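You operate a simulated robot arm through the tools that you are given. There is no shell and no other tool. Be economical: measure what you need, move in short steps, check, and stop when the job is done.

You run a simulated two-armed robot. Do the job below in one go: nothing can be reset, and whatever is moved stays where it is left.

TASK
Wipe the green tray clean, then lay both markers in it.
Fine: hold it still while you wipe with the cloth from the shallow drawer; put the cloth back and shut the drawer. What is to be rubbed or washed off counts as gone when no trace of it is left.

It is judged by the outcome, as a careful person would: the job done as asked, and still so three seconds after it is handed in. It fails if anything else is knocked over, pushed out of place, dropped, spilled or broken. Flat cloth is picked up by pressing the open fingertips on it (5 to 10 N) and closing them slowly along it; thin cloth reads only 2 to 8 mm in the jaws.

THE ROBOT
Two 7-joint arms with two-finger grippers on one trunk, on a base that drives. Base frame: it is fixed to the floor where the robot stands at the start and does not move with it; the origin is under the middle of the robot, x ahead of it, y to its left, z up; the surface under the hand at the start is at about z = 0.74. Units: m, rad, N and s.
The left shoulder is at the start at [0.051, 0.175, 1.177], the right one opposite. With the tool pointing down near the work surface each hand reaches from about 0.1 to 0.84 m from the robot's upright axis, wherever it stands, measured 20 degrees to its own side. Places, roughly: green tray [0.6, 0.3, 0.7]; shallow desk drawer [0.6, 0, 0.6]; shallow desk drawer inside [0.6, 0, 0.6]. Payload 2.94 kg a hand.
Tool frame (each hand has its own): the origin (TCP) lies between the finger pads and is the grasp point; the fingertips stand 0.03 m ahead of it; z points along the fingers, y is the line along which they close. The gripper opens to 0.138 m. The gripper's body begins 0.109 m behind the TCP.
Orientation is told as [roll, pitch, yaw] about the base's x, y, z axes, in that order, counted from this pose: with the fingers straight down and closing along the base's y, the tool's x points along the base's -x, its y along +y and its z along -z.

THE INTERFACE
- The arms move only by the tool servo_tool. It takes "left_series", "right_series" or both (then of equal length, played together; a hand with none holds still); each is a list of rows, each an object of numbers (a shift or turn left out is 0, a gripper value left out holds the last): "wx", "wy", "wz": the turn, a rotation vector about the base's x, y, z in rad; "dx", "dy", "dz": the shift along the base's x, y, z in m; "jaw": the gripper command, from -1 (fully open) to 1 (shut), values between in proportion. In form: [{"wx": .., "wy": .., "wz": .., "dx": .., "dy": .., "dz": .., "jaw": ..}, ...]. A call has 1 to 10 rows; each row is the pose to reach, as a shift and turn from the pose commanded when the call began. Each row takes 0.2 s and may step no farther than 0.05 m and 0.15 rad from the row before; otherwise, or with a gripper value out of range, the whole call is refused. A pose out of reach is approached as far as the arm can. The call stops where the force on the tool passes 40 N (or 10 N more than at its start, if that is more) or the arm is blocked; 0.2 s more then pass. The fingers move at their own pace and stop on an object; they squeeze with about 31 N. The grip force told is the motor's: it shows also when the fingers shut on nothing. Time passes only in rows, and 0.2 s behind the last, so rows that repeat a pose let the fingers close. It gives the time, the measured TCP pose, the force on the tool (base axes), the opening and the grip force at its end, in the units of the frame above (readings bear some noise), with the torque about the TCP (base axes, N m) and any sound that the robot's microphone picked up.
- Cameras (640 x 400 px; columns grow to the right, rows downward): "scene" is now at [0.1021, 0.0154, 1.6316]; the picture's right is [0.24, -0.97, 0.00], its down [-0.90, -0.22, -0.36] and it looks along [0.35, 0.09, -0.93] (base axes); focal length 286 px, centre (320, 200). "left" rides on the left gripper at [0.071, -0.019, -0.146] in its tool frame; the picture's right is [0.26, 0.97, 0.00], its down [-0.85, 0.23, -0.48] and it looks along [-0.46, 0.12, 0.88] (tool axes); focal length 280 px, centre (320, 200). "right" rides on the right gripper at [0.071, 0.019, -0.146] in its tool frame; the picture's right is [-0.26, 0.97, 0.00], its down [-0.85, -0.23, -0.48] and it looks along [-0.46, -0.13, 0.88] (tool axes); focal length 280 px, centre (320, 200). There is no depth. A picture from a camera that has moved, and an enlarged one, comes with that camera's place and axes in the base frame and with its lens.
- get_image(camera): a new picture of that camera. No time passes.
- move_column(by): slides the trunk up (or, below 0, down) by that many m; the arms and the scene camera ride with it, the base frame stays. It gives what a move gives, with no picture.
- drive_base(legs): drives the robot by 1 to 6 legs, each [ahead, turn to the left] in m and rad, along the robot's own axes; the way and the turn of a leg run together, so that a leg with both is an arc; at most 1.5 m and 3.142 rad a leg. The arms and the cameras ride along, it lands a little off, and it stops where it bumps. It gives what a move gives.
- turn_head(pan, tilt): turns the head with the scene camera to pan (to the left, within 2.094 rad either way) and tilt (down, from -0.506 to 1.204), counted from straight ahead of the robot. It gives what a move gives.
- enlarge(camera, box): a new picture of the part [left, top, right, bottom] of that camera's present view, enlarged. No time passes.
- hand_in(): hands the job in; it is judged then, once.

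Work in short steps. Places have to be worked out from the pictures, the camera data and where the tool is seen: move nearer, look again, correct. Check each grasp and each placing, and mend what went wrong. You have 120 turns and 100 pictures in all, those below and enlarged ones among them. Open the grippers and draw the arms clear of the work before you hand the job in, unless the task says otherwise; then end with one line.

The tools are called after "Request:" by a JSON object that holds its "method" and its "body". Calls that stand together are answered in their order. servo_tool: Moves the arms, as the interface text tells. Its arguments: {"type":"object","properties":{"left_series":{"type":"array"},"right_series":{"type":"array"}},"required":[]} The other tools are called the same way: move_column (by) slides the trunk up or down; drive_base (legs) drives the base; turn_head (pan, tilt) turns the head that bears the scene camera; get_image (camera) takes a picture; enlarge (camera, box) takes an enlarged picture of a part of a camera's view; hand_in () hands the job in.

At the start:

```text
t: 0.0
left_ee_pos: [0.4024, 0.4476, 1.0534]
left_ee_rot: [0.0, 0.002, 0.003]
left_force: [0.1, 0.7, 0.4]
left_torque: [-0.07, -0.01, 0.01]
left_finger_gap: 0.138
left_finger_force: 0.0
right_ee_pos: [0.5089, 0.0042, 0.9556]
right_ee_rot: [0.0, 0.0, -0.001]
right_force: [0.3, 0.0, 0.7]
right_torque: [0.0, -0.01, 0.02]
right_finger_gap: 0.1379
right_finger_force: 0.0
trunk travel left (down, up): [-0.35, 0.384]
robot x, y, heading: [0.0006, 0.0011, -0.0]
head pan, tilt: [0.243, 1.201]
```

scene: 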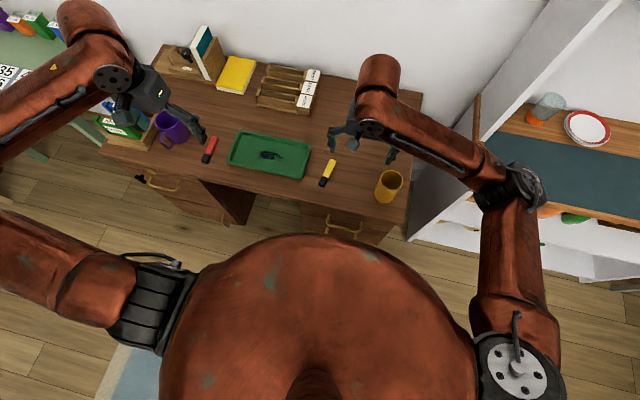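
right: 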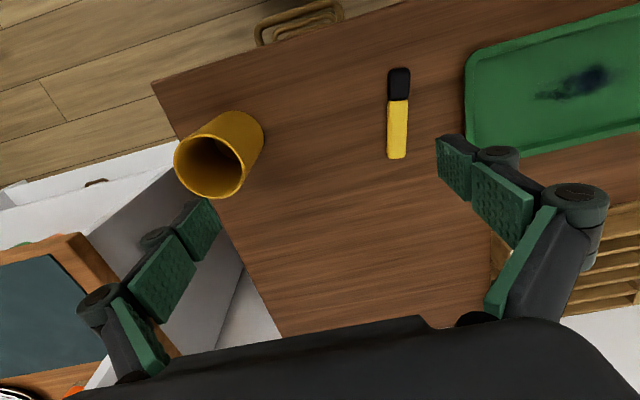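
left: 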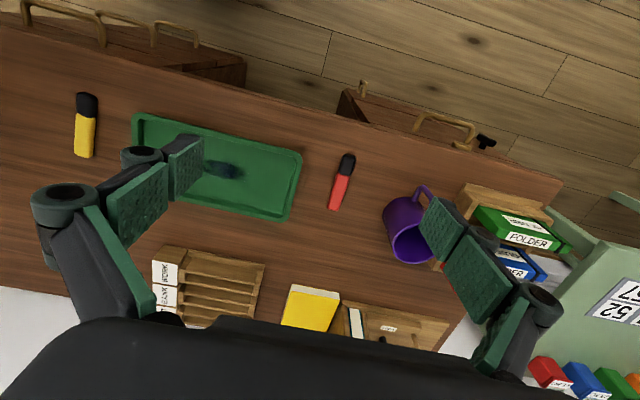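

I'll look at the drawers and the tray closely first.

Request:
{"method": "enlarge", "body": {"camera": "scene", "box": [260, 120, 440, 240]}}

Request:
{"method": "enlarge", "body": {"camera": "left", "box": [0, 0, 320, 200]}}

```text
3.33 times, centred on (350, 180) of scene
camera zoom: at [0.1021, 0.0154, 1.6316], right [0.24, -0.97, 0.0], down [-0.9, -0.22, -0.36], along [0.35, 0.09, -0.93], focal length 955 px, centre (220, 267)
```

zoom: 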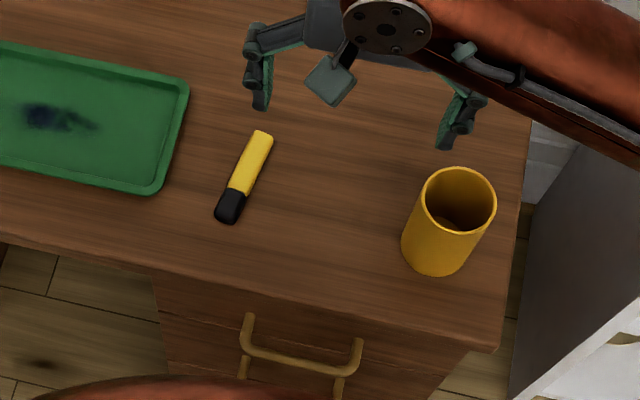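

```text
2.00 times, centred on (160, 100) of left
camera zoom: at [0.3315, 0.4292, 1.1987], right [-0.26, 0.96, 0.0], down [0.85, 0.23, 0.48], along [0.46, 0.12, -0.88], focal length 561 px, centre (640, 400)
```

zoom: 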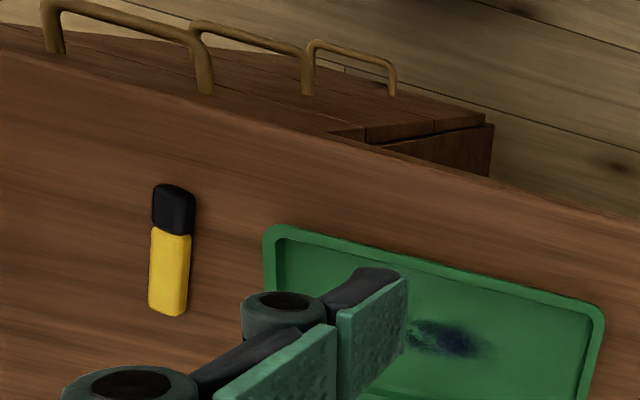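

The top handle of the right pedestal is at about x 0.388, y -0.06..0.063, z 0.64, with the drawer front at about x 0.43. I'll back the base off so the right hand can approach the handle from the front, then look again.

Request:
{"method": "drive_base", "body": {"legs": [[-0.3, 0]]}}

Request:
{"method": "turn_head", "body": {"pan": 0.0, "tilt": 0.9}}

Request:
{"method": "get_image", "body": {"camera": "scene"}}

```text
t: 2.1
left_ee_pos: [0.097, 0.4485, 1.0535]
left_ee_rot: [0.0, -0.001, 0.002]
left_force: [-0.1, 0.0, 0.2]
left_torque: [0.02, -0.04, -0.04]
left_finger_gap: 0.1379
left_finger_force: 0.1
right_ee_pos: [0.2048, 0.005, 0.9578]
right_ee_rot: [0.0, -0.002, 0.003]
right_force: [-0.4, 0.2, 0.3]
right_torque: [-0.01, -0.04, 0.01]
right_finger_gap: 0.1382
right_finger_force: 0.1
trunk travel left (down, up): [-0.35, 0.384]
robot x, y, heading: [-0.3039, 0.0001, 0.004]
head pan, tilt: [0.243, 1.201]
```

```text
t: 2.9
left_ee_pos: [0.0973, 0.4474, 1.0517]
left_ee_rot: [-0.001, 0.001, 0.002]
left_force: [-0.5, 0.4, -0.6]
left_torque: [0.0, 0.01, 0.0]
left_finger_gap: 0.1378
left_finger_force: 0.1
right_ee_pos: [0.2056, 0.0048, 0.9558]
right_ee_rot: [-0.002, 0.001, 0.003]
right_force: [0.3, -0.6, -0.2]
right_torque: [-0.01, -0.03, -0.03]
right_finger_gap: 0.138
right_finger_force: 0.1
trunk travel left (down, up): [-0.35, 0.384]
robot x, y, heading: [-0.3004, -0.0003, 0.002]
head pan, tilt: [0.0, 0.901]
```

```text
94 pictures are left
camera scene: at [-0.1805, 0.002, 1.6514], right [0.0, -1.0, 0.0], down [-0.78, 0.0, -0.62], along [0.62, 0.0, -0.78], focal length 286 px, centre (320, 200)
```

scene: 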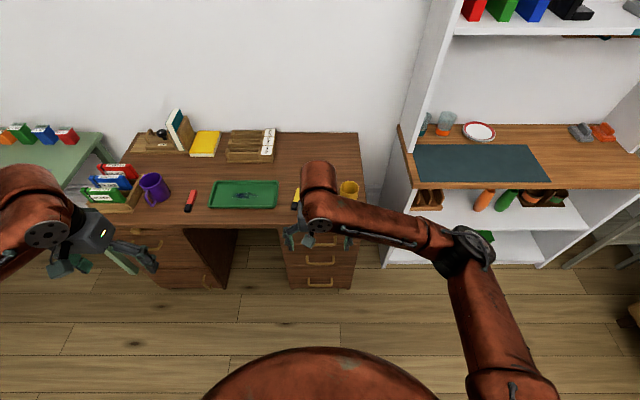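

Now I turn the right hand so that it closes along x first (yaw 90°), holding its place.

Request:
{"method": "servo_tool", "body": {"right_series": [{"wz": 0.15}, {"wz": 0.3}, {"wz": 0.45}, {"wz": 0.6}, {"wz": 0.75}, {"wz": 0.9}, {"wz": 1.05}, {"wz": 1.2}, {"wz": 1.35}, {"wz": 1.5}]}}

Request:
{"method": "servo_tool", "body": {"right_series": [{"wy": -0.15, "wz": 0.07}, {"wy": -0.3, "wz": 0.07}, {"wy": -0.45, "wz": 0.07}, {"wy": -0.6, "wz": 0.07}, {"wy": -0.75, "wz": 0.07}, {"wy": -0.9, "wz": 0.07}, {"wy": -1.05, "wz": 0.07}, {"wy": -1.2, "wz": 0.07}, {"wy": -1.3, "wz": 0.07}, {"wy": -1.4, "wz": 0.07}]}}

Request:
{"method": "get_image", "body": {"camera": "scene"}}

Request:
{"method": "get_image", "body": {"camera": "right"}}

```text
t: 5.1
left_ee_pos: [0.0966, 0.4497, 1.0531]
left_ee_rot: [0.001, 0.001, 0.004]
left_force: [0.0, 0.6, -0.2]
left_torque: [-0.05, 0.0, 0.01]
left_finger_gap: 0.138
left_finger_force: 0.1
right_ee_pos: [0.2059, 0.0048, 0.9561]
right_ee_rot: [0.001, -0.001, 1.508]
right_force: [0.2, 0.4, -0.5]
right_torque: [0.04, 0.02, -0.02]
right_finger_gap: 0.1379
right_finger_force: 0.0
trunk travel left (down, up): [-0.35, 0.384]
robot x, y, heading: [-0.3004, -0.0013, 0.005]
head pan, tilt: [0.0, 0.901]
```

```text
refused: row 1 steps farther than a row can; nothing moved
```

```text
93 pictures are left
camera scene: at [-0.1803, 0.0019, 1.6514], right [0.0, -1.0, 0.0], down [-0.78, 0.0, -0.62], along [0.62, 0.0, -0.78], focal length 286 px, centre (320, 200)
```

scene: 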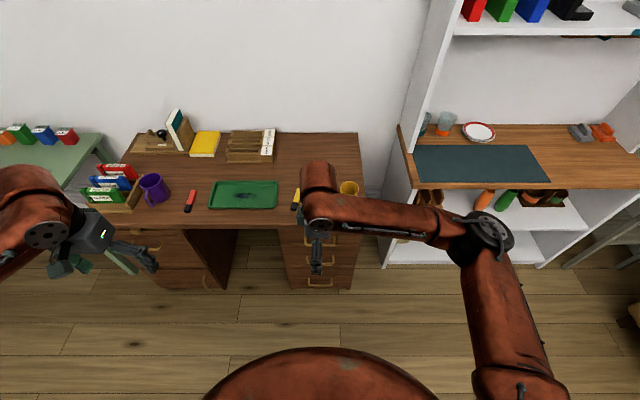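

```text
92 pictures are left
camera right: at [0.1838, -0.0645, 1.1026], right [-0.95, 0.32, 0.0], down [0.29, 0.83, 0.48], along [0.15, 0.45, -0.88], focal length 280 px, centre (320, 200)
```

right: 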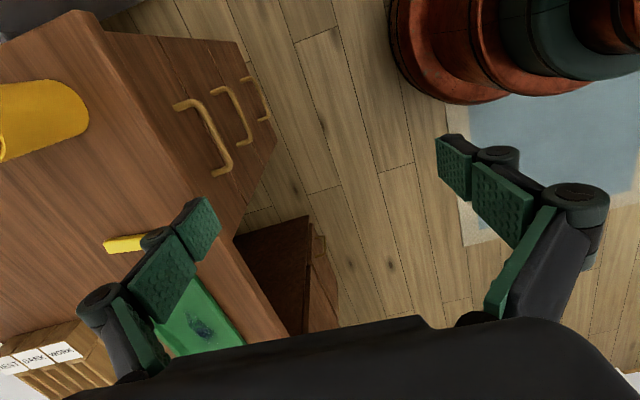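

The handle estimate holds from this view (0.393, 0.060 at z 0.64). Now I pitch the hand so its fingers point forward.

Request:
{"method": "servo_tool", "body": {"right_series": [{"wy": -0.14}, {"wy": -0.28}, {"wy": -0.42}, {"wy": -0.56}, {"wy": -0.7}, {"wy": -0.84}, {"wy": -0.98}, {"wy": -1.12}, {"wy": -1.26}, {"wy": -1.4}]}}

Request:
{"method": "get_image", "body": {"camera": "scene"}}

Request:
{"method": "get_image", "body": {"camera": "right"}}

```text
t: 7.3
left_ee_pos: [0.0979, 0.4504, 1.0534]
left_ee_rot: [0.0, 0.0, 0.003]
left_force: [0.0, 1.0, -0.7]
left_torque: [-0.04, -0.04, -0.03]
left_finger_gap: 0.1379
left_finger_force: 0.2
right_ee_pos: [0.2063, 0.0066, 0.9571]
right_ee_rot: [-1.402, -0.062, 1.56]
right_force: [0.2, 0.6, -0.5]
right_torque: [0.05, -0.01, -0.02]
right_finger_gap: 0.138
right_finger_force: 0.0
trunk travel left (down, up): [-0.35, 0.384]
robot x, y, heading: [-0.3053, 0.0025, 0.004]
head pan, tilt: [0.0, 0.901]
```

```text
91 pictures are left
camera scene: at [-0.1811, 0.0051, 1.6515], right [0.0, -1.0, 0.0], down [-0.78, 0.0, -0.62], along [0.62, 0.0, -0.78], focal length 286 px, centre (320, 200)
```

scene: 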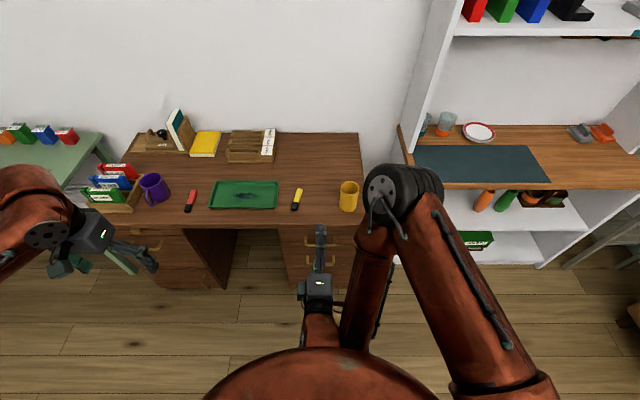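

```text
90 pictures are left
camera right: at [0.0591, -0.0632, 0.9584], right [-0.16, 0.32, -0.93], down [-0.42, 0.83, 0.36], along [0.89, 0.45, 0.0], focal length 280 px, centre (320, 200)
```

right: 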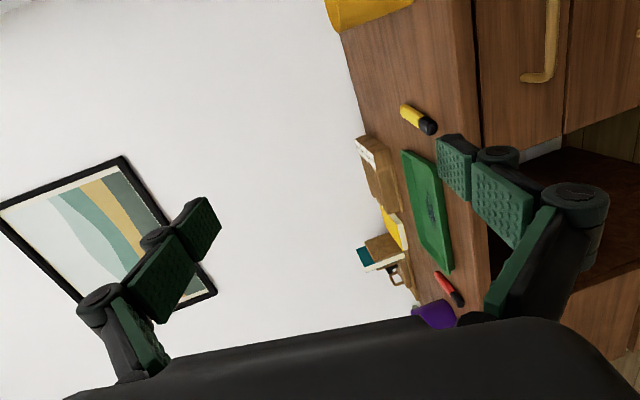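

The hand points forward. I lower it to handle height (z about 0.635) with the fingers partly open, still short of the handle.

Request:
{"method": "servo_tool", "body": {"right_series": [{"dz": -0.033, "dx": 0.01, "wy": -0.02, "jaw": 0.1}, {"dz": -0.066, "dx": 0.02, "wy": -0.04}, {"dz": -0.1, "dx": 0.03, "wy": -0.06}, {"dz": -0.133, "dx": 0.04, "wy": -0.08}, {"dz": -0.166, "dx": 0.05, "wy": -0.1}, {"dz": -0.2, "dx": 0.06, "wy": -0.12}, {"dz": -0.233, "dx": 0.065, "wy": -0.13}, {"dz": -0.266, "dx": 0.07, "wy": -0.14}, {"dz": -0.3, "dx": 0.075, "wy": -0.15}, {"dz": -0.32, "dx": 0.08, "wy": -0.15}]}}

Request:
{"method": "get_image", "body": {"camera": "right"}}

Request:
{"method": "get_image", "body": {"camera": "scene"}}

```text
t: 9.5
left_ee_pos: [0.0971, 0.4484, 1.0516]
left_ee_rot: [0.0, -0.001, 0.004]
left_force: [0.4, -1.3, -1.0]
left_torque: [-0.01, 0.03, 0.02]
left_finger_gap: 0.1378
left_finger_force: 0.0
right_ee_pos: [0.2878, 0.0048, 0.6357]
right_ee_rot: [-1.551, -0.066, 1.57]
right_force: [0.0, -0.4, 0.2]
right_torque: [0.03, -0.01, -0.01]
right_finger_gap: 0.0622
right_finger_force: 0.1
trunk travel left (down, up): [-0.35, 0.384]
robot x, y, heading: [-0.3061, -0.0011, 0.002]
head pan, tilt: [0.0, 0.901]
```

```text
89 pictures are left
camera right: at [0.1425, -0.065, 0.6142], right [-0.02, 0.33, -0.95], down [-0.47, 0.83, 0.3], along [0.88, 0.45, 0.14], focal length 280 px, centre (320, 200)
```

right: 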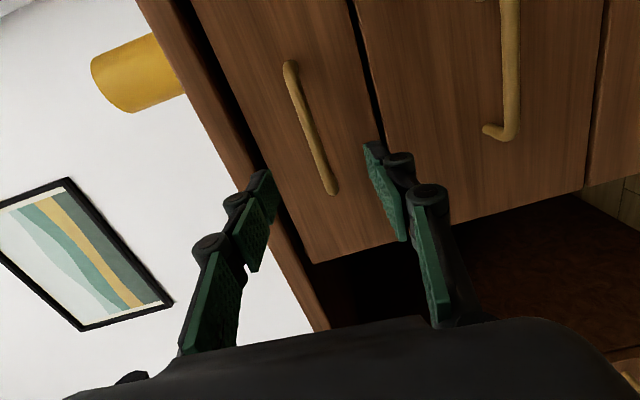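

```text
88 pictures are left
camera scene: at [-0.1804, 0.0019, 1.6515], right [0.0, -1.0, 0.0], down [-0.78, 0.0, -0.62], along [0.62, 0.0, -0.78], focal length 286 px, centre (320, 200)
```

scene: 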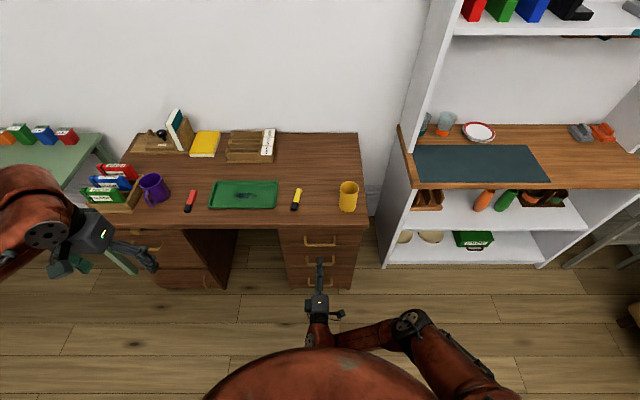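

The handle lies at z 0.636, in line with the open fingers. I advance to x 0.382 and close on the bar.

Request:
{"method": "servo_tool", "body": {"right_series": [{"dx": 0.04}, {"dx": 0.07}, {"dx": 0.094}, {"dx": 0.094, "jaw": 1}, {"dx": 0.094}, {"dx": 0.094}, {"dx": 0.094}, {"dx": 0.094}]}}

Request:
{"method": "get_image", "body": {"camera": "right"}}

```text
t: 11.3
left_ee_pos: [0.0971, 0.448, 1.0536]
left_ee_rot: [0.002, 0.001, 0.003]
left_force: [0.3, 0.0, 0.5]
left_torque: [0.01, -0.01, 0.02]
left_finger_gap: 0.1383
left_finger_force: 0.2
right_ee_pos: [0.3822, 0.0054, 0.6364]
right_ee_rot: [-1.552, -0.064, 1.568]
right_force: [1.7, -0.6, 7.2]
right_torque: [-0.95, -0.07, -0.02]
right_finger_gap: 0.0117
right_finger_force: 38.9
trunk travel left (down, up): [-0.35, 0.384]
robot x, y, heading: [-0.3039, 0.0012, -0.001]
head pan, tilt: [0.0, 0.901]
```

```text
87 pictures are left
camera right: at [0.2362, -0.0644, 0.6167], right [-0.02, 0.32, -0.95], down [-0.47, 0.83, 0.29], along [0.88, 0.45, 0.14], focal length 280 px, centre (320, 200)
```

right: 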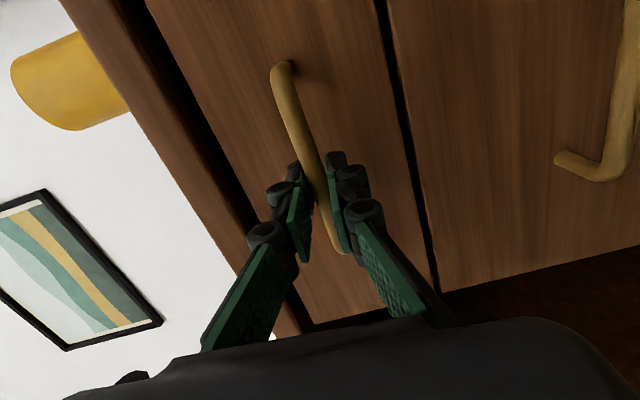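

The bar is gripped (gap 0.0117). I pull the drawer slowly straight back by 0.2 m.

Request:
{"method": "servo_tool", "body": {"right_series": [{"dx": -0.02}, {"dx": -0.04}, {"dx": -0.06}, {"dx": -0.08}, {"dx": -0.1}, {"dx": -0.12}, {"dx": -0.14}, {"dx": -0.16}, {"dx": -0.18}, {"dx": -0.2}]}}

Request:
{"method": "get_image", "body": {"camera": "scene"}}

```text
t: 13.5
left_ee_pos: [0.097, 0.4489, 1.0531]
left_ee_rot: [0.0, 0.0, 0.004]
left_force: [-0.5, -1.0, -0.1]
left_torque: [0.03, -0.02, 0.01]
left_finger_gap: 0.1382
left_finger_force: 0.1
right_ee_pos: [0.1799, 0.0043, 0.6387]
right_ee_rot: [-1.551, -0.068, 1.572]
right_force: [-1.5, 0.4, 17.6]
right_torque: [-0.99, -0.14, -0.26]
right_finger_gap: 0.012
right_finger_force: 38.8
trunk travel left (down, up): [-0.35, 0.384]
robot x, y, heading: [-0.3032, -0.0009, -0.0]
head pan, tilt: [0.0, 0.901]
```

```text
86 pictures are left
camera scene: at [-0.1826, 0.0021, 1.6517], right [0.0, -1.0, 0.0], down [-0.78, 0.0, -0.62], along [0.62, 0.0, -0.78], focal length 286 px, centre (320, 200)
```

scene: 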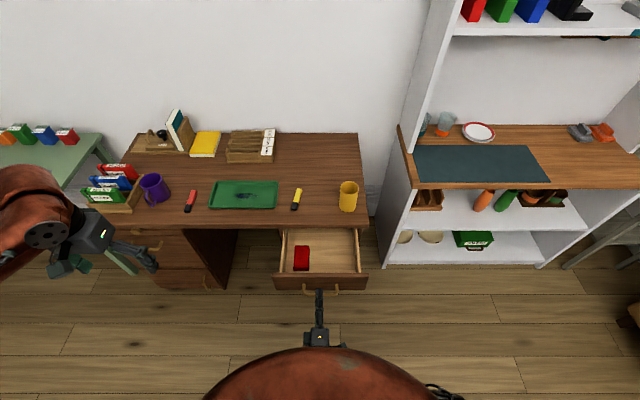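

Request:
{"method": "enlarge", "body": {"camera": "scene", "box": [240, 200, 400, 300]}}

Request:
{"method": "enlarge", "body": {"camera": "scene", "box": [170, 160, 330, 260]}}

```text
4.00 times, centred on (320, 250) of scene
camera zoom: at [-0.1826, 0.0021, 1.6517], right [0.0, -1.0, 0.0], down [-0.78, 0.0, -0.62], along [0.62, 0.0, -0.78], focal length 1146 px, centre (320, 0)
```

zoom: 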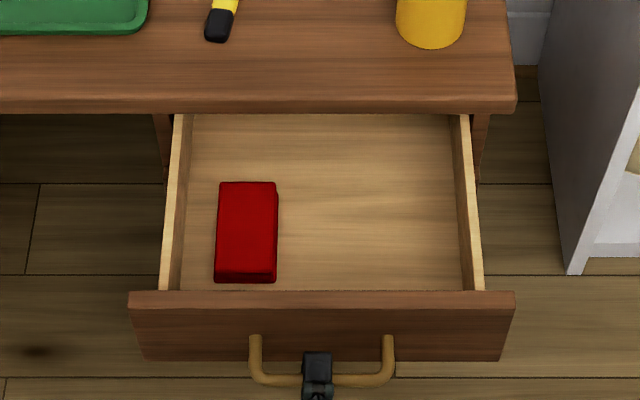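

```text
4.00 times, centred on (250, 210) of scene
camera zoom: at [-0.1826, 0.0021, 1.6517], right [0.0, -1.0, 0.0], down [-0.78, 0.0, -0.62], along [0.62, 0.0, -0.78], focal length 1146 px, centre (600, 160)
```

zoom: 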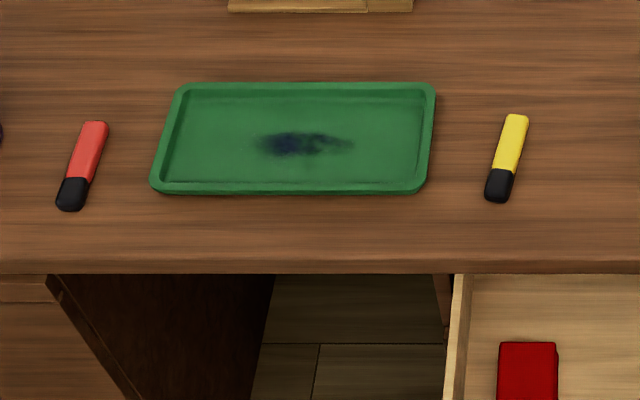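

The drawer shows a red folded item at the front left. I pull another 0.08 m to see if anything else is in it, e.g. another cloth.

Request:
{"method": "servo_tool", "body": {"right_series": [{"dx": -0.016}, {"dx": -0.032}, {"dx": -0.048}, {"dx": -0.064}, {"dx": -0.08}]}}

Request:
{"method": "enlarge", "body": {"camera": "scene", "box": [240, 200, 400, 300]}}

```text
t: 14.4
left_ee_pos: [0.0968, 0.4494, 1.0525]
left_ee_rot: [0.0, 0.001, 0.006]
left_force: [-1.3, 0.2, 0.2]
left_torque: [-0.03, -0.05, 0.01]
left_finger_gap: 0.1379
left_finger_force: 0.1
right_ee_pos: [0.138, 0.004, 0.6375]
right_ee_rot: [-1.549, -0.066, 1.57]
right_force: [1.1, 11.4, -18.2]
right_torque: [-1.01, 0.1, -1.03]
right_finger_gap: 0.012
right_finger_force: 38.5
trunk travel left (down, up): [-0.35, 0.384]
robot x, y, heading: [-0.3063, -0.0004, -0.001]
head pan, tilt: [0.0, 0.901]
stopped in row 4 (right hand): the force on the tool passed its limit at 50 N (the readings are from after the stop); the commanded pose is now the measured one
```

```text
4.00 times, centred on (320, 250) of scene
camera zoom: at [-0.1806, 0.0024, 1.6511], right [0.0, -1.0, 0.0], down [-0.78, 0.0, -0.62], along [0.62, 0.0, -0.78], focal length 1146 px, centre (320, 0)
```

zoom: 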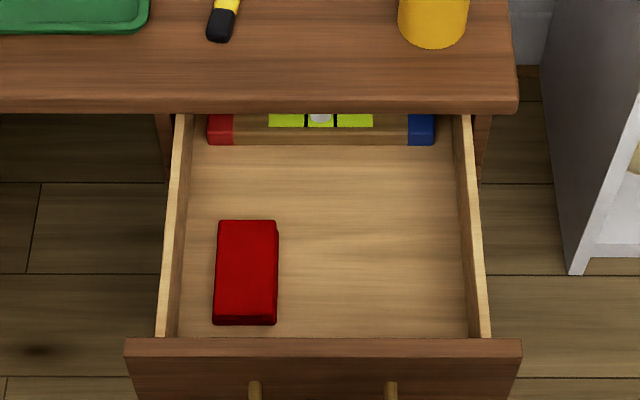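

Drawer is at its stop; the red folded cloth lies at about [0.31, 0.075] and there is an organizer behind it. I let go of the handle and back the base 0.1 m so the right hand slides clear of it.

Request:
{"method": "servo_tool", "body": {"right_series": [{"jaw": 0.1}, {"jaw": 0.1}, {"jaw": 0.1}, {"jaw": 0.1}]}}

Request:
{"method": "drive_base", "body": {"legs": [[-0.1, 0]]}}

Request:
{"method": "get_image", "body": {"camera": "scene"}}

```text
t: 15.4
left_ee_pos: [0.0966, 0.4484, 1.0536]
left_ee_rot: [0.0, 0.0, 0.006]
left_force: [0.8, 0.8, -1.4]
left_torque: [-0.04, -0.03, 0.03]
left_finger_gap: 0.138
left_finger_force: 0.0
right_ee_pos: [0.1368, 0.0031, 0.6405]
right_ee_rot: [-1.556, -0.067, 1.57]
right_force: [0.2, -1.0, 0.9]
right_torque: [-0.03, 0.01, 0.0]
right_finger_gap: 0.0619
right_finger_force: 0.0
trunk travel left (down, up): [-0.35, 0.384]
robot x, y, heading: [-0.3039, 0.0037, 0.008]
head pan, tilt: [0.0, 0.901]
```

```text
t: 16.6
left_ee_pos: [-0.0029, 0.4481, 1.0529]
left_ee_rot: [0.001, -0.003, 0.006]
left_force: [-1.2, -0.5, 0.0]
left_torque: [0.0, -0.06, -0.04]
left_finger_gap: 0.1379
left_finger_force: 0.0
right_ee_pos: [0.0366, 0.0029, 0.6406]
right_ee_rot: [-1.557, -0.069, 1.57]
right_force: [0.3, -0.4, -0.1]
right_torque: [-0.03, 0.01, -0.02]
right_finger_gap: 0.062
right_finger_force: 0.1
trunk travel left (down, up): [-0.35, 0.384]
robot x, y, heading: [-0.404, 0.0039, 0.004]
head pan, tilt: [0.0, 0.901]
```

```text
82 pictures are left
camera scene: at [-0.2816, 0.0018, 1.6517], right [0.0, -1.0, 0.0], down [-0.78, 0.0, -0.62], along [0.62, 0.0, -0.78], focal length 286 px, centre (320, 200)
```

scene: 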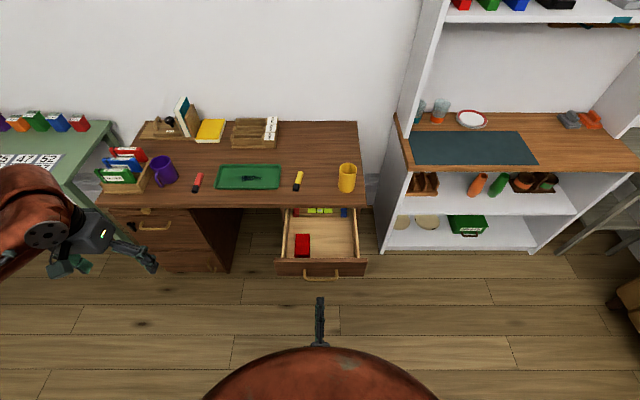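

Clear of the handle. I raise the right hand, moving it to the right, then turn it back to point down.

Request:
{"method": "servo_tool", "body": {"right_series": [{"dz": 0.035, "dx": 0.005}, {"dz": 0.07, "dx": 0.01, "wy": 0.1}, {"dz": 0.105, "dx": 0.02, "wy": 0.2}, {"dz": 0.14, "dx": 0.03, "wy": 0.34}, {"dz": 0.175, "dx": 0.04, "wy": 0.48}, {"dz": 0.21, "dx": 0.06, "wy": 0.62}, {"dz": 0.245, "dx": 0.08, "wy": 0.76}, {"dz": 0.28, "dx": 0.11, "wy": 0.9}, {"dz": 0.31, "dx": 0.14, "wy": 1.04}, {"dz": 0.34, "dx": 0.16, "wy": 1.18}]}}

Request:
{"method": "servo_tool", "body": {"right_series": [{"wy": 0.13, "dy": -0.03}, {"wy": 0.26, "dy": -0.06}, {"wy": 0.37, "dy": -0.09}, {"wy": 0.37, "dy": -0.12}, {"wy": 0.37, "dy": -0.15}, {"wy": 0.37, "dy": -0.18}, {"wy": 0.37, "dy": -0.2}]}}

Request:
{"method": "servo_tool", "body": {"right_series": [{"wz": -0.15}, {"wz": -0.3}, {"wz": -0.45}, {"wz": -0.6}, {"wz": -0.75}, {"wz": -0.9}, {"wz": -1.05}, {"wz": -1.2}, {"wz": -1.35}, {"wz": -1.5}]}}

```text
t: 18.4
left_ee_pos: [-0.0012, 0.45, 1.0521]
left_ee_rot: [-0.002, 0.002, 0.006]
left_force: [0.2, 0.1, 0.5]
left_torque: [-0.03, -0.02, 0.01]
left_finger_gap: 0.1378
left_finger_force: 0.0
right_ee_pos: [0.1563, -0.0563, 0.8875]
right_ee_rot: [-0.695, 0.1, 1.475]
right_force: [0.6, -0.2, 0.0]
right_torque: [-0.03, 0.03, -0.01]
right_finger_gap: 0.0622
right_finger_force: 0.1
right hand out of reach, approached as far as the arm can: row 9
trunk travel left (down, up): [-0.35, 0.384]
robot x, y, heading: [-0.4049, -0.0005, 0.007]
head pan, tilt: [0.0, 0.901]
stopped in row 9 (right hand): the arm was blocked; the commanded pose is now the measured one
```

```text
t: 19.2
left_ee_pos: [-0.0012, 0.4491, 1.0519]
left_ee_rot: [-0.003, 0.001, 0.003]
left_force: [0.6, -0.3, -0.2]
left_torque: [-0.02, 0.02, 0.0]
left_finger_gap: 0.1379
left_finger_force: 0.1
right_ee_pos: [0.1724, -0.2113, 0.8817]
right_ee_rot: [-0.404, 0.264, 1.443]
right_force: [-0.9, 0.0, -0.3]
right_torque: [-0.05, 0.0, -0.02]
right_finger_gap: 0.0619
right_finger_force: 0.0
right hand out of reach, approached as far as the arm can: row 3
trunk travel left (down, up): [-0.35, 0.384]
robot x, y, heading: [-0.4005, -0.0016, 0.003]
head pan, tilt: [0.0, 0.901]
stopped in row 3 (right hand): the arm was blocked; the commanded pose is now the measured one
```

```text
t: 21.4
left_ee_pos: [-0.0011, 0.4479, 1.0516]
left_ee_rot: [0.001, 0.0, 0.005]
left_force: [0.3, -0.1, -0.7]
left_torque: [0.02, 0.01, 0.0]
left_finger_gap: 0.1378
left_finger_force: 0.0
right_ee_pos: [0.1998, -0.2279, 0.8741]
right_ee_rot: [-0.407, 0.262, -0.06]
right_force: [-0.1, -0.8, 1.0]
right_torque: [-0.02, -0.01, 0.02]
right_finger_gap: 0.0622
right_finger_force: 0.0
right hand out of reach, approached as far as the arm can: row 5, 6, 7, 8, 9, 10
trunk travel left (down, up): [-0.35, 0.384]
robot x, y, heading: [-0.4033, -0.0012, 0.003]
head pan, tilt: [0.0, 0.901]
```

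The arm hit joint limits on the way but turned; now I straighten the remaining tilt.

Request:
{"method": "servo_tool", "body": {"right_series": [{"wx": 0.1, "wy": -0.06, "dz": 0.02}, {"wx": 0.2, "wy": -0.12, "dz": 0.04}, {"wx": 0.3, "wy": -0.18, "dz": 0.06}, {"wx": 0.4, "wy": -0.25, "wz": 0.04, "dz": 0.08}, {"wx": 0.4, "wy": -0.26, "wz": 0.06, "dz": 0.1}]}}

Request:
{"method": "get_image", "body": {"camera": "scene"}}

```text
t: 22.6
left_ee_pos: [-0.0018, 0.4497, 1.0526]
left_ee_rot: [0.0, 0.0, 0.003]
left_force: [-0.1, 0.0, -0.2]
left_torque: [0.02, 0.02, 0.0]
left_finger_gap: 0.1382
left_finger_force: 0.0
right_ee_pos: [0.22, -0.2353, 0.9649]
right_ee_rot: [-0.001, 0.007, 0.049]
right_force: [0.5, 0.3, 0.1]
right_torque: [-0.01, 0.01, 0.0]
right_finger_gap: 0.0622
right_finger_force: 0.1
right hand out of reach, approached as far as the arm can: row 1, 2, 3, 4, 5
trunk travel left (down, up): [-0.35, 0.384]
robot x, y, heading: [-0.398, 0.0043, 0.002]
head pan, tilt: [0.0, 0.901]
```

```text
81 pictures are left
camera scene: at [-0.2787, 0.0023, 1.6514], right [0.0, -1.0, 0.0], down [-0.78, 0.0, -0.62], along [0.62, 0.0, -0.78], focal length 286 px, centre (320, 200)
```

scene: 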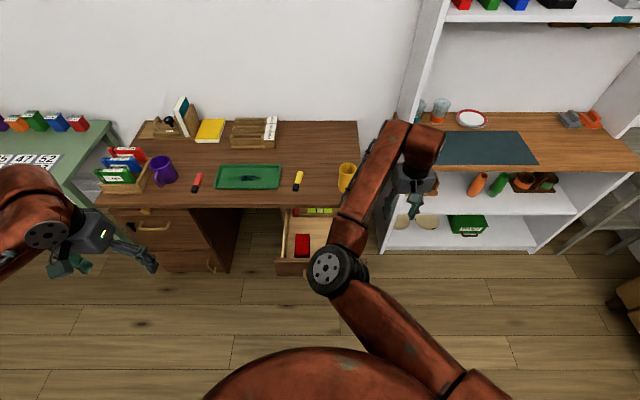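

The right elbow folded inwards across the front. I try raising and extending the hand to see whether it unfolds.

Request:
{"method": "servo_tool", "body": {"right_series": [{"dx": 0.03, "dz": 0.03, "dy": 0.01}, {"dx": 0.06, "dz": 0.06, "dy": 0.02}, {"dx": 0.09, "dz": 0.09, "dy": 0.03}, {"dx": 0.12, "dz": 0.12, "dy": 0.04}, {"dx": 0.15, "dz": 0.15, "dy": 0.05}, {"dx": 0.18, "dz": 0.15, "dy": 0.06}]}}

Request:
{"method": "get_image", "body": {"camera": "scene"}}

```text
t: 24.0
left_ee_pos: [-0.0008, 0.4497, 1.051]
left_ee_rot: [-0.002, 0.0, 0.004]
left_force: [0.5, 0.4, -0.3]
left_torque: [-0.02, 0.01, 0.03]
left_finger_gap: 0.1379
left_finger_force: 0.1
right_ee_pos: [0.3752, -0.1825, 1.1108]
right_ee_rot: [-0.004, -0.001, 0.055]
right_force: [0.5, 0.4, -0.8]
right_torque: [-0.04, 0.05, 0.02]
right_finger_gap: 0.0623
right_finger_force: 0.1
right hand out of reach, approached as far as the arm can: row 6
trunk travel left (down, up): [-0.35, 0.384]
robot x, y, heading: [-0.4025, -0.0018, 0.001]
head pan, tilt: [0.0, 0.901]
```

```text
80 pictures are left
camera scene: at [-0.2768, 0.0036, 1.6512], right [0.0, -1.0, 0.0], down [-0.78, 0.0, -0.62], along [0.62, 0.0, -0.78], focal length 286 px, centre (320, 200)
```

scene: 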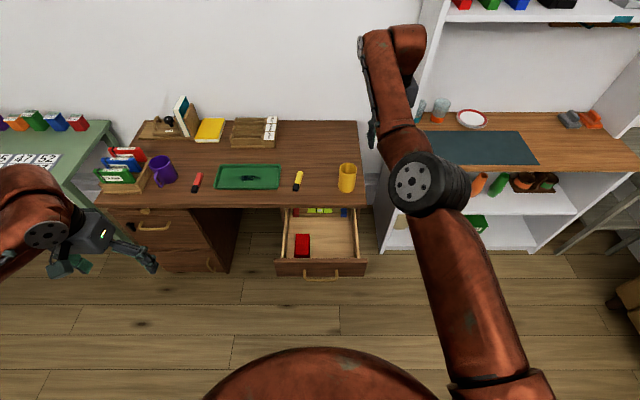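

The arm is nearly straight now. I bring the hand inward (to y about 0) and back, hoping the elbow goes outward as at the start.

Request:
{"method": "servo_tool", "body": {"right_series": [{"dy": 0.04}, {"dy": 0.08}, {"dy": 0.12}, {"dy": 0.16, "dx": -0.02}, {"dy": 0.19, "dx": -0.05}, {"dy": 0.19, "dx": -0.09}, {"dy": 0.19, "dx": -0.13}, {"dy": 0.19, "dx": -0.17}]}}

Request:
{"method": "get_image", "body": {"camera": "scene"}}

```text
t: 25.8
left_ee_pos: [-0.0005, 0.449, 1.0527]
left_ee_rot: [-0.002, 0.002, 0.002]
left_force: [0.7, 0.5, -0.4]
left_torque: [0.02, 0.03, 0.01]
left_finger_gap: 0.138
left_finger_force: 0.2
right_ee_pos: [0.3383, 0.0196, 1.1215]
right_ee_rot: [-0.02, -0.031, 0.151]
right_force: [1.2, 1.1, 0.7]
right_torque: [0.0, 0.03, 0.02]
right_finger_gap: 0.0619
right_finger_force: 0.2
right hand out of reach, approached as far as the arm can: row 3, 5, 6, 7, 8
trunk travel left (down, up): [-0.35, 0.384]
robot x, y, heading: [-0.4029, 0.0003, 0.004]
head pan, tilt: [0.0, 0.901]
```

```text
79 pictures are left
camera scene: at [-0.2775, 0.0024, 1.6513], right [0.0, -1.0, 0.0], down [-0.78, 0.0, -0.62], along [0.62, 0.0, -0.78], focal length 286 px, centre (320, 200)
```

scene: 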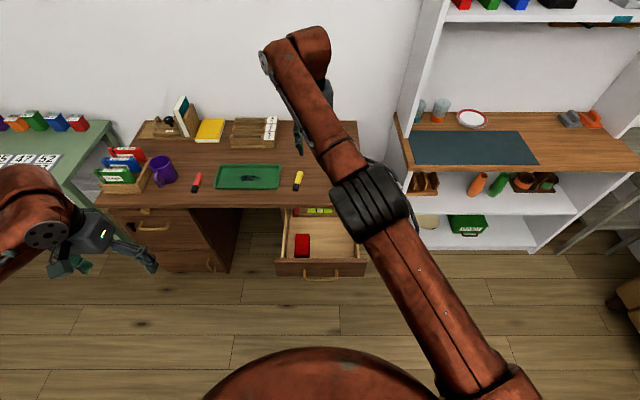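

The elbow is swinging round. I continue by drawing the hand back and down a little and back toward zero yaw.

Request:
{"method": "servo_tool", "body": {"right_series": [{"dx": -0.03, "dz": -0.03, "wz": -0.05}, {"dx": -0.06, "dz": -0.06, "wz": -0.1}, {"dx": -0.08, "dz": -0.09, "wz": -0.15}, {"dx": -0.1, "dz": -0.12, "wz": -0.15}, {"dx": -0.12, "dz": -0.15, "wz": -0.15}]}}

Request:
{"method": "get_image", "body": {"camera": "scene"}}

```text
t: 27.0
left_ee_pos: [-0.0002, 0.4495, 1.0524]
left_ee_rot: [0.001, 0.0, 0.004]
left_force: [-0.7, -0.6, 0.8]
left_torque: [0.02, -0.02, 0.02]
left_finger_gap: 0.1379
left_finger_force: 0.1
right_ee_pos: [0.3373, 0.019, 1.1225]
right_ee_rot: [-0.021, -0.034, 0.149]
right_force: [0.0, -0.1, 0.6]
right_torque: [0.02, -0.01, 0.02]
right_finger_gap: 0.0622
right_finger_force: 0.1
right hand out of reach, approached as far as the arm can: row 1, 2, 3, 4, 5
trunk travel left (down, up): [-0.35, 0.384]
robot x, y, heading: [-0.3989, 0.0029, 0.008]
head pan, tilt: [0.0, 0.901]
```

```text
78 pictures are left
camera scene: at [-0.2788, 0.002, 1.6514], right [0.0, -1.0, 0.0], down [-0.78, 0.0, -0.62], along [0.62, 0.0, -0.78], focal length 286 px, centre (320, 200)
```

scene: 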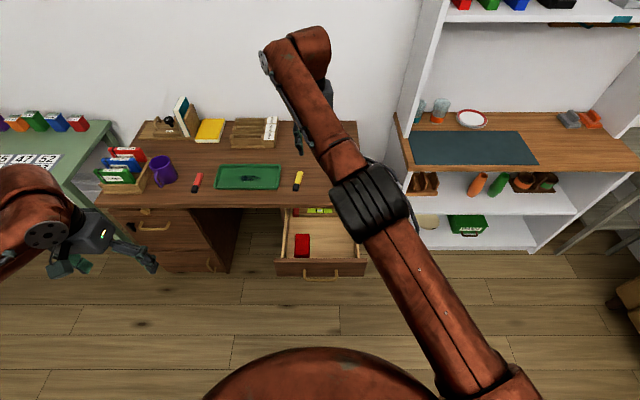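

Still limited by a wrist joint; the residual yaw hints that a positive yaw relieves it. I yaw the hand positive while drawing it back.

Request:
{"method": "servo_tool", "body": {"right_series": [{"wz": 0.14}, {"wz": 0.28}, {"wz": 0.42}, {"wz": 0.56}, {"wz": 0.7}, {"wz": 0.84, "dx": -0.02}, {"wz": 0.98, "dx": -0.04}, {"wz": 1.1, "dx": -0.07}, {"wz": 1.2, "dx": -0.1}, {"wz": 1.2, "dx": -0.13}]}}

Request:
{"method": "get_image", "body": {"camera": "scene"}}

```text
t: 29.2
left_ee_pos: [-0.002, 0.4473, 1.0534]
left_ee_rot: [-0.001, 0.002, 0.005]
left_force: [-0.6, -0.2, 0.0]
left_torque: [0.03, -0.02, -0.05]
left_finger_gap: 0.1381
left_finger_force: 0.1
right_ee_pos: [0.2742, 0.0155, 1.126]
right_ee_rot: [-0.017, -0.031, 1.285]
right_force: [-0.7, -0.2, 0.3]
right_torque: [-0.02, 0.0, -0.03]
right_finger_gap: 0.062
right_finger_force: 0.1
right hand out of reach, approached as far as the arm can: row 6, 8, 9, 10
trunk travel left (down, up): [-0.35, 0.384]
robot x, y, heading: [-0.4022, -0.0021, 0.001]
head pan, tilt: [0.0, 0.901]
```

```text
77 pictures are left
camera scene: at [-0.2789, 0.0011, 1.6515], right [0.0, -1.0, 0.0], down [-0.78, 0.0, -0.62], along [0.62, 0.0, -0.78], focal length 286 px, centre (320, 200)
```

scene: 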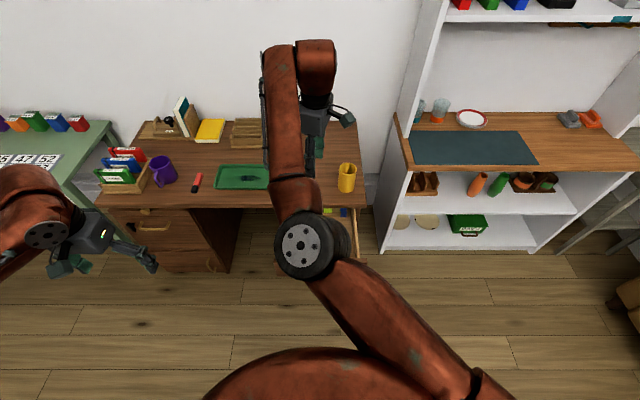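

That swung the elbow back inward, so negative yaw while extended should carry it outward. I go forward again while yawing negative.

Request:
{"method": "servo_tool", "body": {"right_series": [{"dx": 0.02, "wz": -0.15}, {"dx": 0.04, "wz": -0.3}, {"dx": 0.06, "wz": -0.45}, {"dx": 0.08, "wz": -0.6}, {"dx": 0.1, "wz": -0.75}, {"dx": 0.12, "wz": -0.9}, {"dx": 0.13, "wz": -1.05}, {"dx": 0.14, "wz": -1.2}, {"dx": 0.14, "wz": -1.35}, {"dx": 0.14, "wz": -1.5}]}}

Request:
{"method": "servo_tool", "body": {"right_series": [{"dy": 0.03}, {"dy": 0.06, "wz": -0.1}, {"dy": 0.1, "wz": -0.2}, {"dy": 0.14, "wz": -0.3}, {"dy": 0.18, "wz": -0.4}, {"dy": 0.2, "wz": -0.5, "dx": -0.03}, {"dy": 0.2, "wz": -0.6, "dx": -0.06}]}}

Request:
{"method": "get_image", "body": {"camera": "scene"}}

```text
t: 31.4
left_ee_pos: [-0.0033, 0.4531, 1.0509]
left_ee_rot: [-0.006, 0.0, 0.006]
left_force: [-0.6, 0.6, -0.8]
left_torque: [-0.05, -0.01, 0.01]
left_finger_gap: 0.138
left_finger_force: 0.0
right_ee_pos: [0.3434, -0.0043, 1.1612]
right_ee_rot: [-0.007, -0.058, -0.108]
right_force: [-0.6, 0.5, 0.7]
right_torque: [-0.11, 0.0, 0.01]
right_finger_gap: 0.0623
right_finger_force: 0.1
right hand out of reach, approached as far as the arm can: row 4, 5, 6, 7, 8, 9, 10
trunk travel left (down, up): [-0.35, 0.384]
robot x, y, heading: [-0.4042, -0.0002, 0.005]
head pan, tilt: [0.0, 0.901]
```

```text
t: 33.0
left_ee_pos: [-0.0014, 0.4494, 1.0526]
left_ee_rot: [-0.001, 0.001, 0.004]
left_force: [-0.7, -0.5, -0.6]
left_torque: [0.0, -0.05, 0.01]
left_finger_gap: 0.1378
left_finger_force: 0.0
right_ee_pos: [0.2449, 0.1621, 1.1657]
right_ee_rot: [-0.001, -0.056, -0.717]
right_force: [-0.1, -0.4, 0.7]
right_torque: [0.05, -0.02, 0.01]
right_finger_gap: 0.0621
right_finger_force: 0.0
right hand out of reach, approached as far as the arm can: row 1, 2, 3, 4, 5, 6, 7
trunk travel left (down, up): [-0.35, 0.384]
robot x, y, heading: [-0.4016, -0.0019, 0.004]
head pan, tilt: [0.0, 0.901]
```

```text
76 pictures are left
camera scene: at [-0.2797, 0.0032, 1.6515], right [0.0, -1.0, 0.0], down [-0.78, 0.0, -0.62], along [0.62, 0.0, -0.78], focal length 286 px, centre (320, 200)
```

scene: 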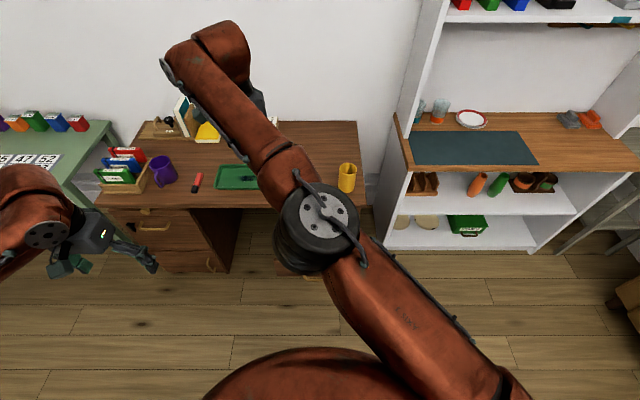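

The elbow has rolled over. Now I bring the hand back toward the axis to see which way it bends.

Request:
{"method": "servo_tool", "body": {"right_series": [{"dx": -0.02, "dy": -0.02, "wz": 0.08}, {"dx": -0.04, "dy": -0.04, "wz": 0.16}, {"dx": -0.06, "dy": -0.06, "wz": 0.24}, {"dx": -0.08, "dy": -0.08, "wz": 0.32}, {"dx": -0.1, "dy": -0.1, "wz": 0.4}, {"dx": -0.1, "dy": -0.12, "wz": 0.48, "dz": -0.03}, {"dx": -0.1, "dy": -0.14, "wz": 0.56, "dz": -0.06}, {"dx": -0.1, "dy": -0.16, "wz": 0.64, "dz": -0.1}, {"dx": -0.1, "dy": -0.16, "wz": 0.71, "dz": -0.14}]}}

Request:
{"method": "get_image", "body": {"camera": "scene"}}

```text
t: 35.0
left_ee_pos: [0.0041, 0.4526, 1.0478]
left_ee_rot: [-0.002, 0.009, 0.007]
left_force: [0.5, 2.2, -1.3]
left_torque: [-0.14, 0.1, -0.02]
left_finger_gap: 0.1382
left_finger_force: 0.0
right_ee_pos: [0.3041, 0.0272, 1.0349]
right_ee_rot: [0.043, -0.033, 0.017]
right_force: [0.9, -16.8, -7.8]
right_torque: [1.87, 0.09, 0.03]
right_finger_gap: 0.0619
right_finger_force: 0.1
right hand out of reach, approached as far as the arm can: row 1, 2, 3, 4, 5, 6, 7, 8, 9
trunk travel left (down, up): [-0.35, 0.384]
robot x, y, heading: [-0.4055, -0.0029, 0.004]
head pan, tilt: [0.0, 0.901]
```

```text
75 pictures are left
camera scene: at [-0.2686, 0.0112, 1.65], right [0.0, -1.0, 0.01], down [-0.79, -0.01, -0.62], along [0.62, 0.0, -0.79], focal length 286 px, centre (320, 200)
```

scene: 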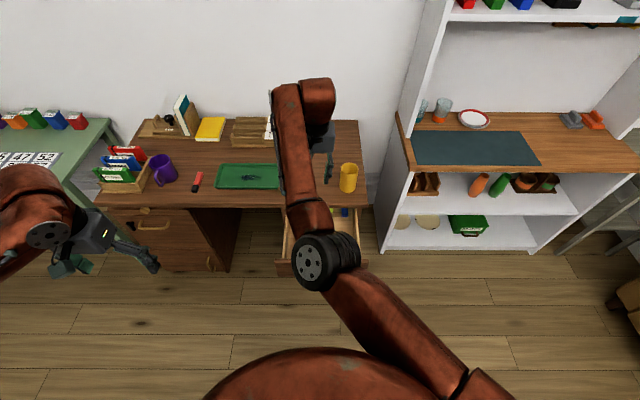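

The combined yaw rolled it back. I repeat the rollover (forward, left, negative yaw), and this time I'll pull back with the yaw held.

Request:
{"method": "servo_tool", "body": {"right_series": [{"dx": 0.01, "dz": 0.03}, {"dx": 0.03, "dz": 0.06}, {"dx": 0.05, "dz": 0.09, "wz": -0.1}, {"dx": 0.06, "dz": 0.12, "wz": -0.2}, {"dx": 0.06, "dy": 0.03, "dz": 0.13, "wz": -0.3}, {"dx": 0.05, "dy": 0.06, "dz": 0.13, "wz": -0.4}, {"dx": 0.03, "dy": 0.09, "dz": 0.13, "wz": -0.5}, {"dx": 0.01, "dy": 0.12, "dz": 0.13, "wz": -0.6}, {"dx": -0.02, "dy": 0.14, "dz": 0.13, "wz": -0.7}, {"dx": -0.05, "dy": 0.16, "dz": 0.13, "wz": -0.8}]}}

Request:
{"method": "servo_tool", "body": {"right_series": [{"dx": -0.03}, {"dx": -0.06}, {"dx": -0.09}, {"dx": -0.12}, {"dx": -0.14}]}}

Request:
{"method": "get_image", "body": {"camera": "scene"}}

```text
t: 37.2
left_ee_pos: [-0.0026, 0.4495, 1.0533]
left_ee_rot: [-0.003, 0.0, 0.003]
left_force: [-0.5, -0.1, -0.6]
left_torque: [-0.03, -0.06, 0.0]
left_finger_gap: 0.1383
left_finger_force: 0.0
right_ee_pos: [0.249, 0.1542, 1.1809]
right_ee_rot: [-0.001, -0.056, -0.78]
right_force: [-1.0, 0.5, 0.3]
right_torque: [-0.03, -0.08, -0.03]
right_finger_gap: 0.0622
right_finger_force: 0.0
right hand out of reach, approached as far as the arm can: row 3, 4, 5, 6, 7, 8, 9, 10
trunk travel left (down, up): [-0.35, 0.384]
robot x, y, heading: [-0.4039, -0.0012, 0.0]
head pan, tilt: [0.0, 0.901]
```

```text
t: 38.4
left_ee_pos: [-0.0013, 0.4483, 1.053]
left_ee_rot: [-0.001, -0.001, 0.003]
left_force: [0.3, 0.2, 0.0]
left_torque: [0.0, -0.01, 0.02]
left_finger_gap: 0.1381
left_finger_force: 0.1
right_ee_pos: [0.2411, 0.1545, 1.1803]
right_ee_rot: [-0.001, -0.057, -0.803]
right_force: [0.5, 0.2, -0.2]
right_torque: [0.02, -0.01, -0.01]
right_finger_gap: 0.0622
right_finger_force: 0.2
right hand out of reach, approached as far as the arm can: row 1, 2, 3, 4, 5
trunk travel left (down, up): [-0.35, 0.384]
robot x, y, heading: [-0.4006, 0.0023, 0.002]
head pan, tilt: [0.0, 0.901]
```

```text
74 pictures are left
camera scene: at [-0.2791, 0.0024, 1.6515], right [0.0, -1.0, 0.0], down [-0.78, 0.0, -0.62], along [0.62, 0.0, -0.78], focal length 286 px, centre (320, 200)
```

scene: 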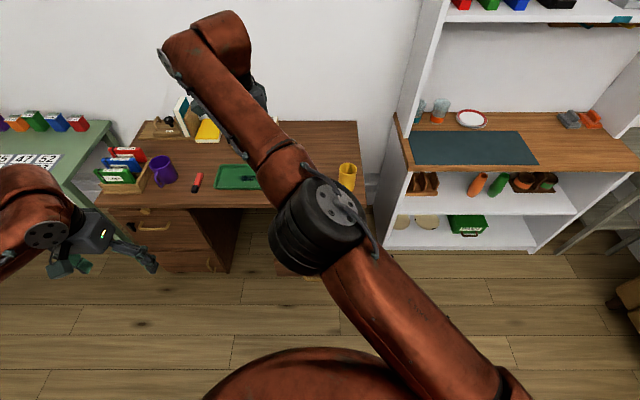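

Pulling back is blocked but the roll keeps progressing with negative yaw. I yaw further negative, then try lowering/pulling back.

Request:
{"method": "servo_tool", "body": {"right_series": [{"wz": -0.12, "dy": 0.01}, {"wz": -0.24, "dy": 0.02}, {"wz": -0.36, "dy": 0.03}, {"wz": -0.48, "dy": 0.04}, {"wz": -0.6, "dy": 0.05}, {"wz": -0.72, "dy": 0.06}, {"wz": -0.84, "dy": 0.07}]}}

Request:
{"method": "servo_tool", "body": {"right_series": [{"dz": -0.03}, {"dz": -0.06}, {"dz": -0.09}, {"dz": -0.12, "dx": -0.02}, {"dz": -0.12, "dx": -0.05}]}}

Request:
{"method": "get_image", "body": {"camera": "scene"}}

```text
t: 40.0
left_ee_pos: [-0.0016, 0.4497, 1.0518]
left_ee_rot: [-0.001, 0.003, 0.003]
left_force: [0.0, -0.4, 0.0]
left_torque: [-0.01, 0.07, -0.04]
left_finger_gap: 0.1379
left_finger_force: 0.1
right_ee_pos: [0.2092, 0.1911, 1.1685]
right_ee_rot: [-0.004, -0.059, -1.643]
right_force: [1.2, -0.7, 0.0]
right_torque: [0.0, 0.05, 0.01]
right_finger_gap: 0.062
right_finger_force: 0.1
right hand out of reach, approached as far as the arm can: row 2, 3, 4, 5, 6, 7
trunk travel left (down, up): [-0.35, 0.384]
robot x, y, heading: [-0.4052, -0.0026, 0.005]
head pan, tilt: [0.0, 0.901]
```

```text
t: 41.2
left_ee_pos: [-0.0031, 0.4491, 1.052]
left_ee_rot: [-0.002, 0.0, 0.004]
left_force: [0.3, -0.2, 0.3]
left_torque: [0.02, 0.0, -0.01]
left_finger_gap: 0.1379
left_finger_force: 0.0
right_ee_pos: [0.2058, 0.1986, 1.1442]
right_ee_rot: [0.009, -0.048, -1.638]
right_force: [0.3, 0.1, 0.0]
right_torque: [-0.01, 0.05, 0.04]
right_finger_gap: 0.0621
right_finger_force: 0.1
right hand out of reach, approached as far as the arm can: row 1, 2, 3, 4, 5
trunk travel left (down, up): [-0.35, 0.384]
robot x, y, heading: [-0.402, -0.0003, 0.004]
head pan, tilt: [0.0, 0.901]
```

```text
73 pictures are left
camera scene: at [-0.2792, 0.0029, 1.6515], right [0.0, -1.0, 0.0], down [-0.78, 0.0, -0.62], along [0.62, 0.0, -0.78], focal length 286 px, centre (320, 200)
```

scene: 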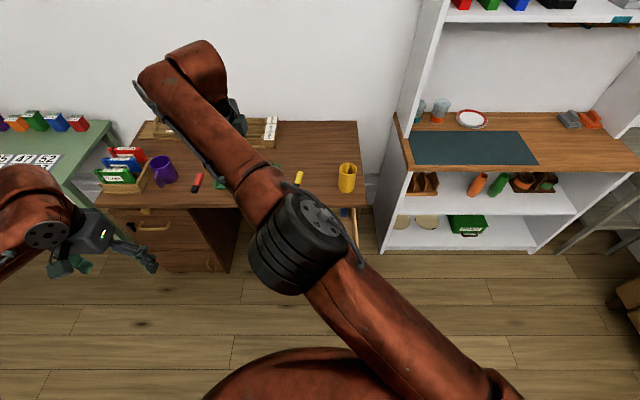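

The elbow's concave (ribbed) side now faces left/down, i.e. bending should send the elbow outward. I pull the hand toward the right shoulder and down with yaw kept.

Request:
{"method": "servo_tool", "body": {"right_series": [{"dx": -0.02, "dy": -0.02, "dz": -0.02}, {"dx": -0.04, "dy": -0.04, "dz": -0.04}, {"dx": -0.06, "dy": -0.06, "dz": -0.06}, {"dx": -0.08, "dy": -0.08, "dz": -0.08}, {"dx": -0.1, "dy": -0.1, "dz": -0.1}]}}

Request:
{"method": "get_image", "body": {"camera": "scene"}}

```text
t: 42.4
left_ee_pos: [-0.0012, 0.449, 1.0527]
left_ee_rot: [-0.002, -0.003, 0.002]
left_force: [0.4, -0.1, 0.5]
left_torque: [-0.01, -0.02, -0.04]
left_finger_gap: 0.138
left_finger_force: 0.1
right_ee_pos: [0.2054, 0.1982, 1.1437]
right_ee_rot: [0.007, -0.049, -1.639]
right_force: [0.1, 0.1, -0.2]
right_torque: [0.01, 0.0, 0.04]
right_finger_gap: 0.0619
right_finger_force: 0.1
right hand out of reach, approached as far as the arm can: row 1, 2, 3, 4, 5
trunk travel left (down, up): [-0.35, 0.384]
robot x, y, heading: [-0.3999, -0.0039, 0.005]
head pan, tilt: [0.0, 0.901]
```

```text
72 pictures are left
camera scene: at [-0.2787, 0.0024, 1.6514], right [0.0, -1.0, 0.0], down [-0.78, 0.0, -0.62], along [0.62, 0.0, -0.78], focal length 286 px, centre (320, 200)
```

scene: 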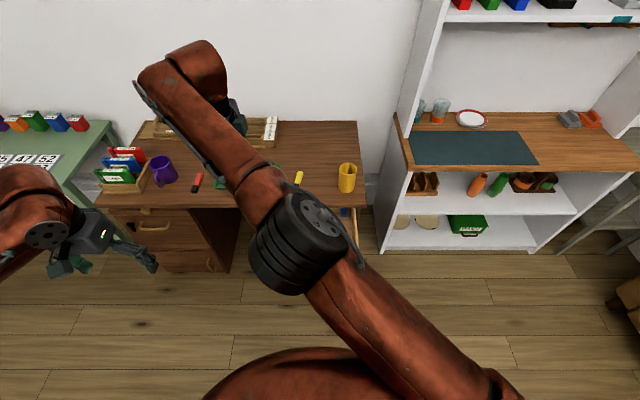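

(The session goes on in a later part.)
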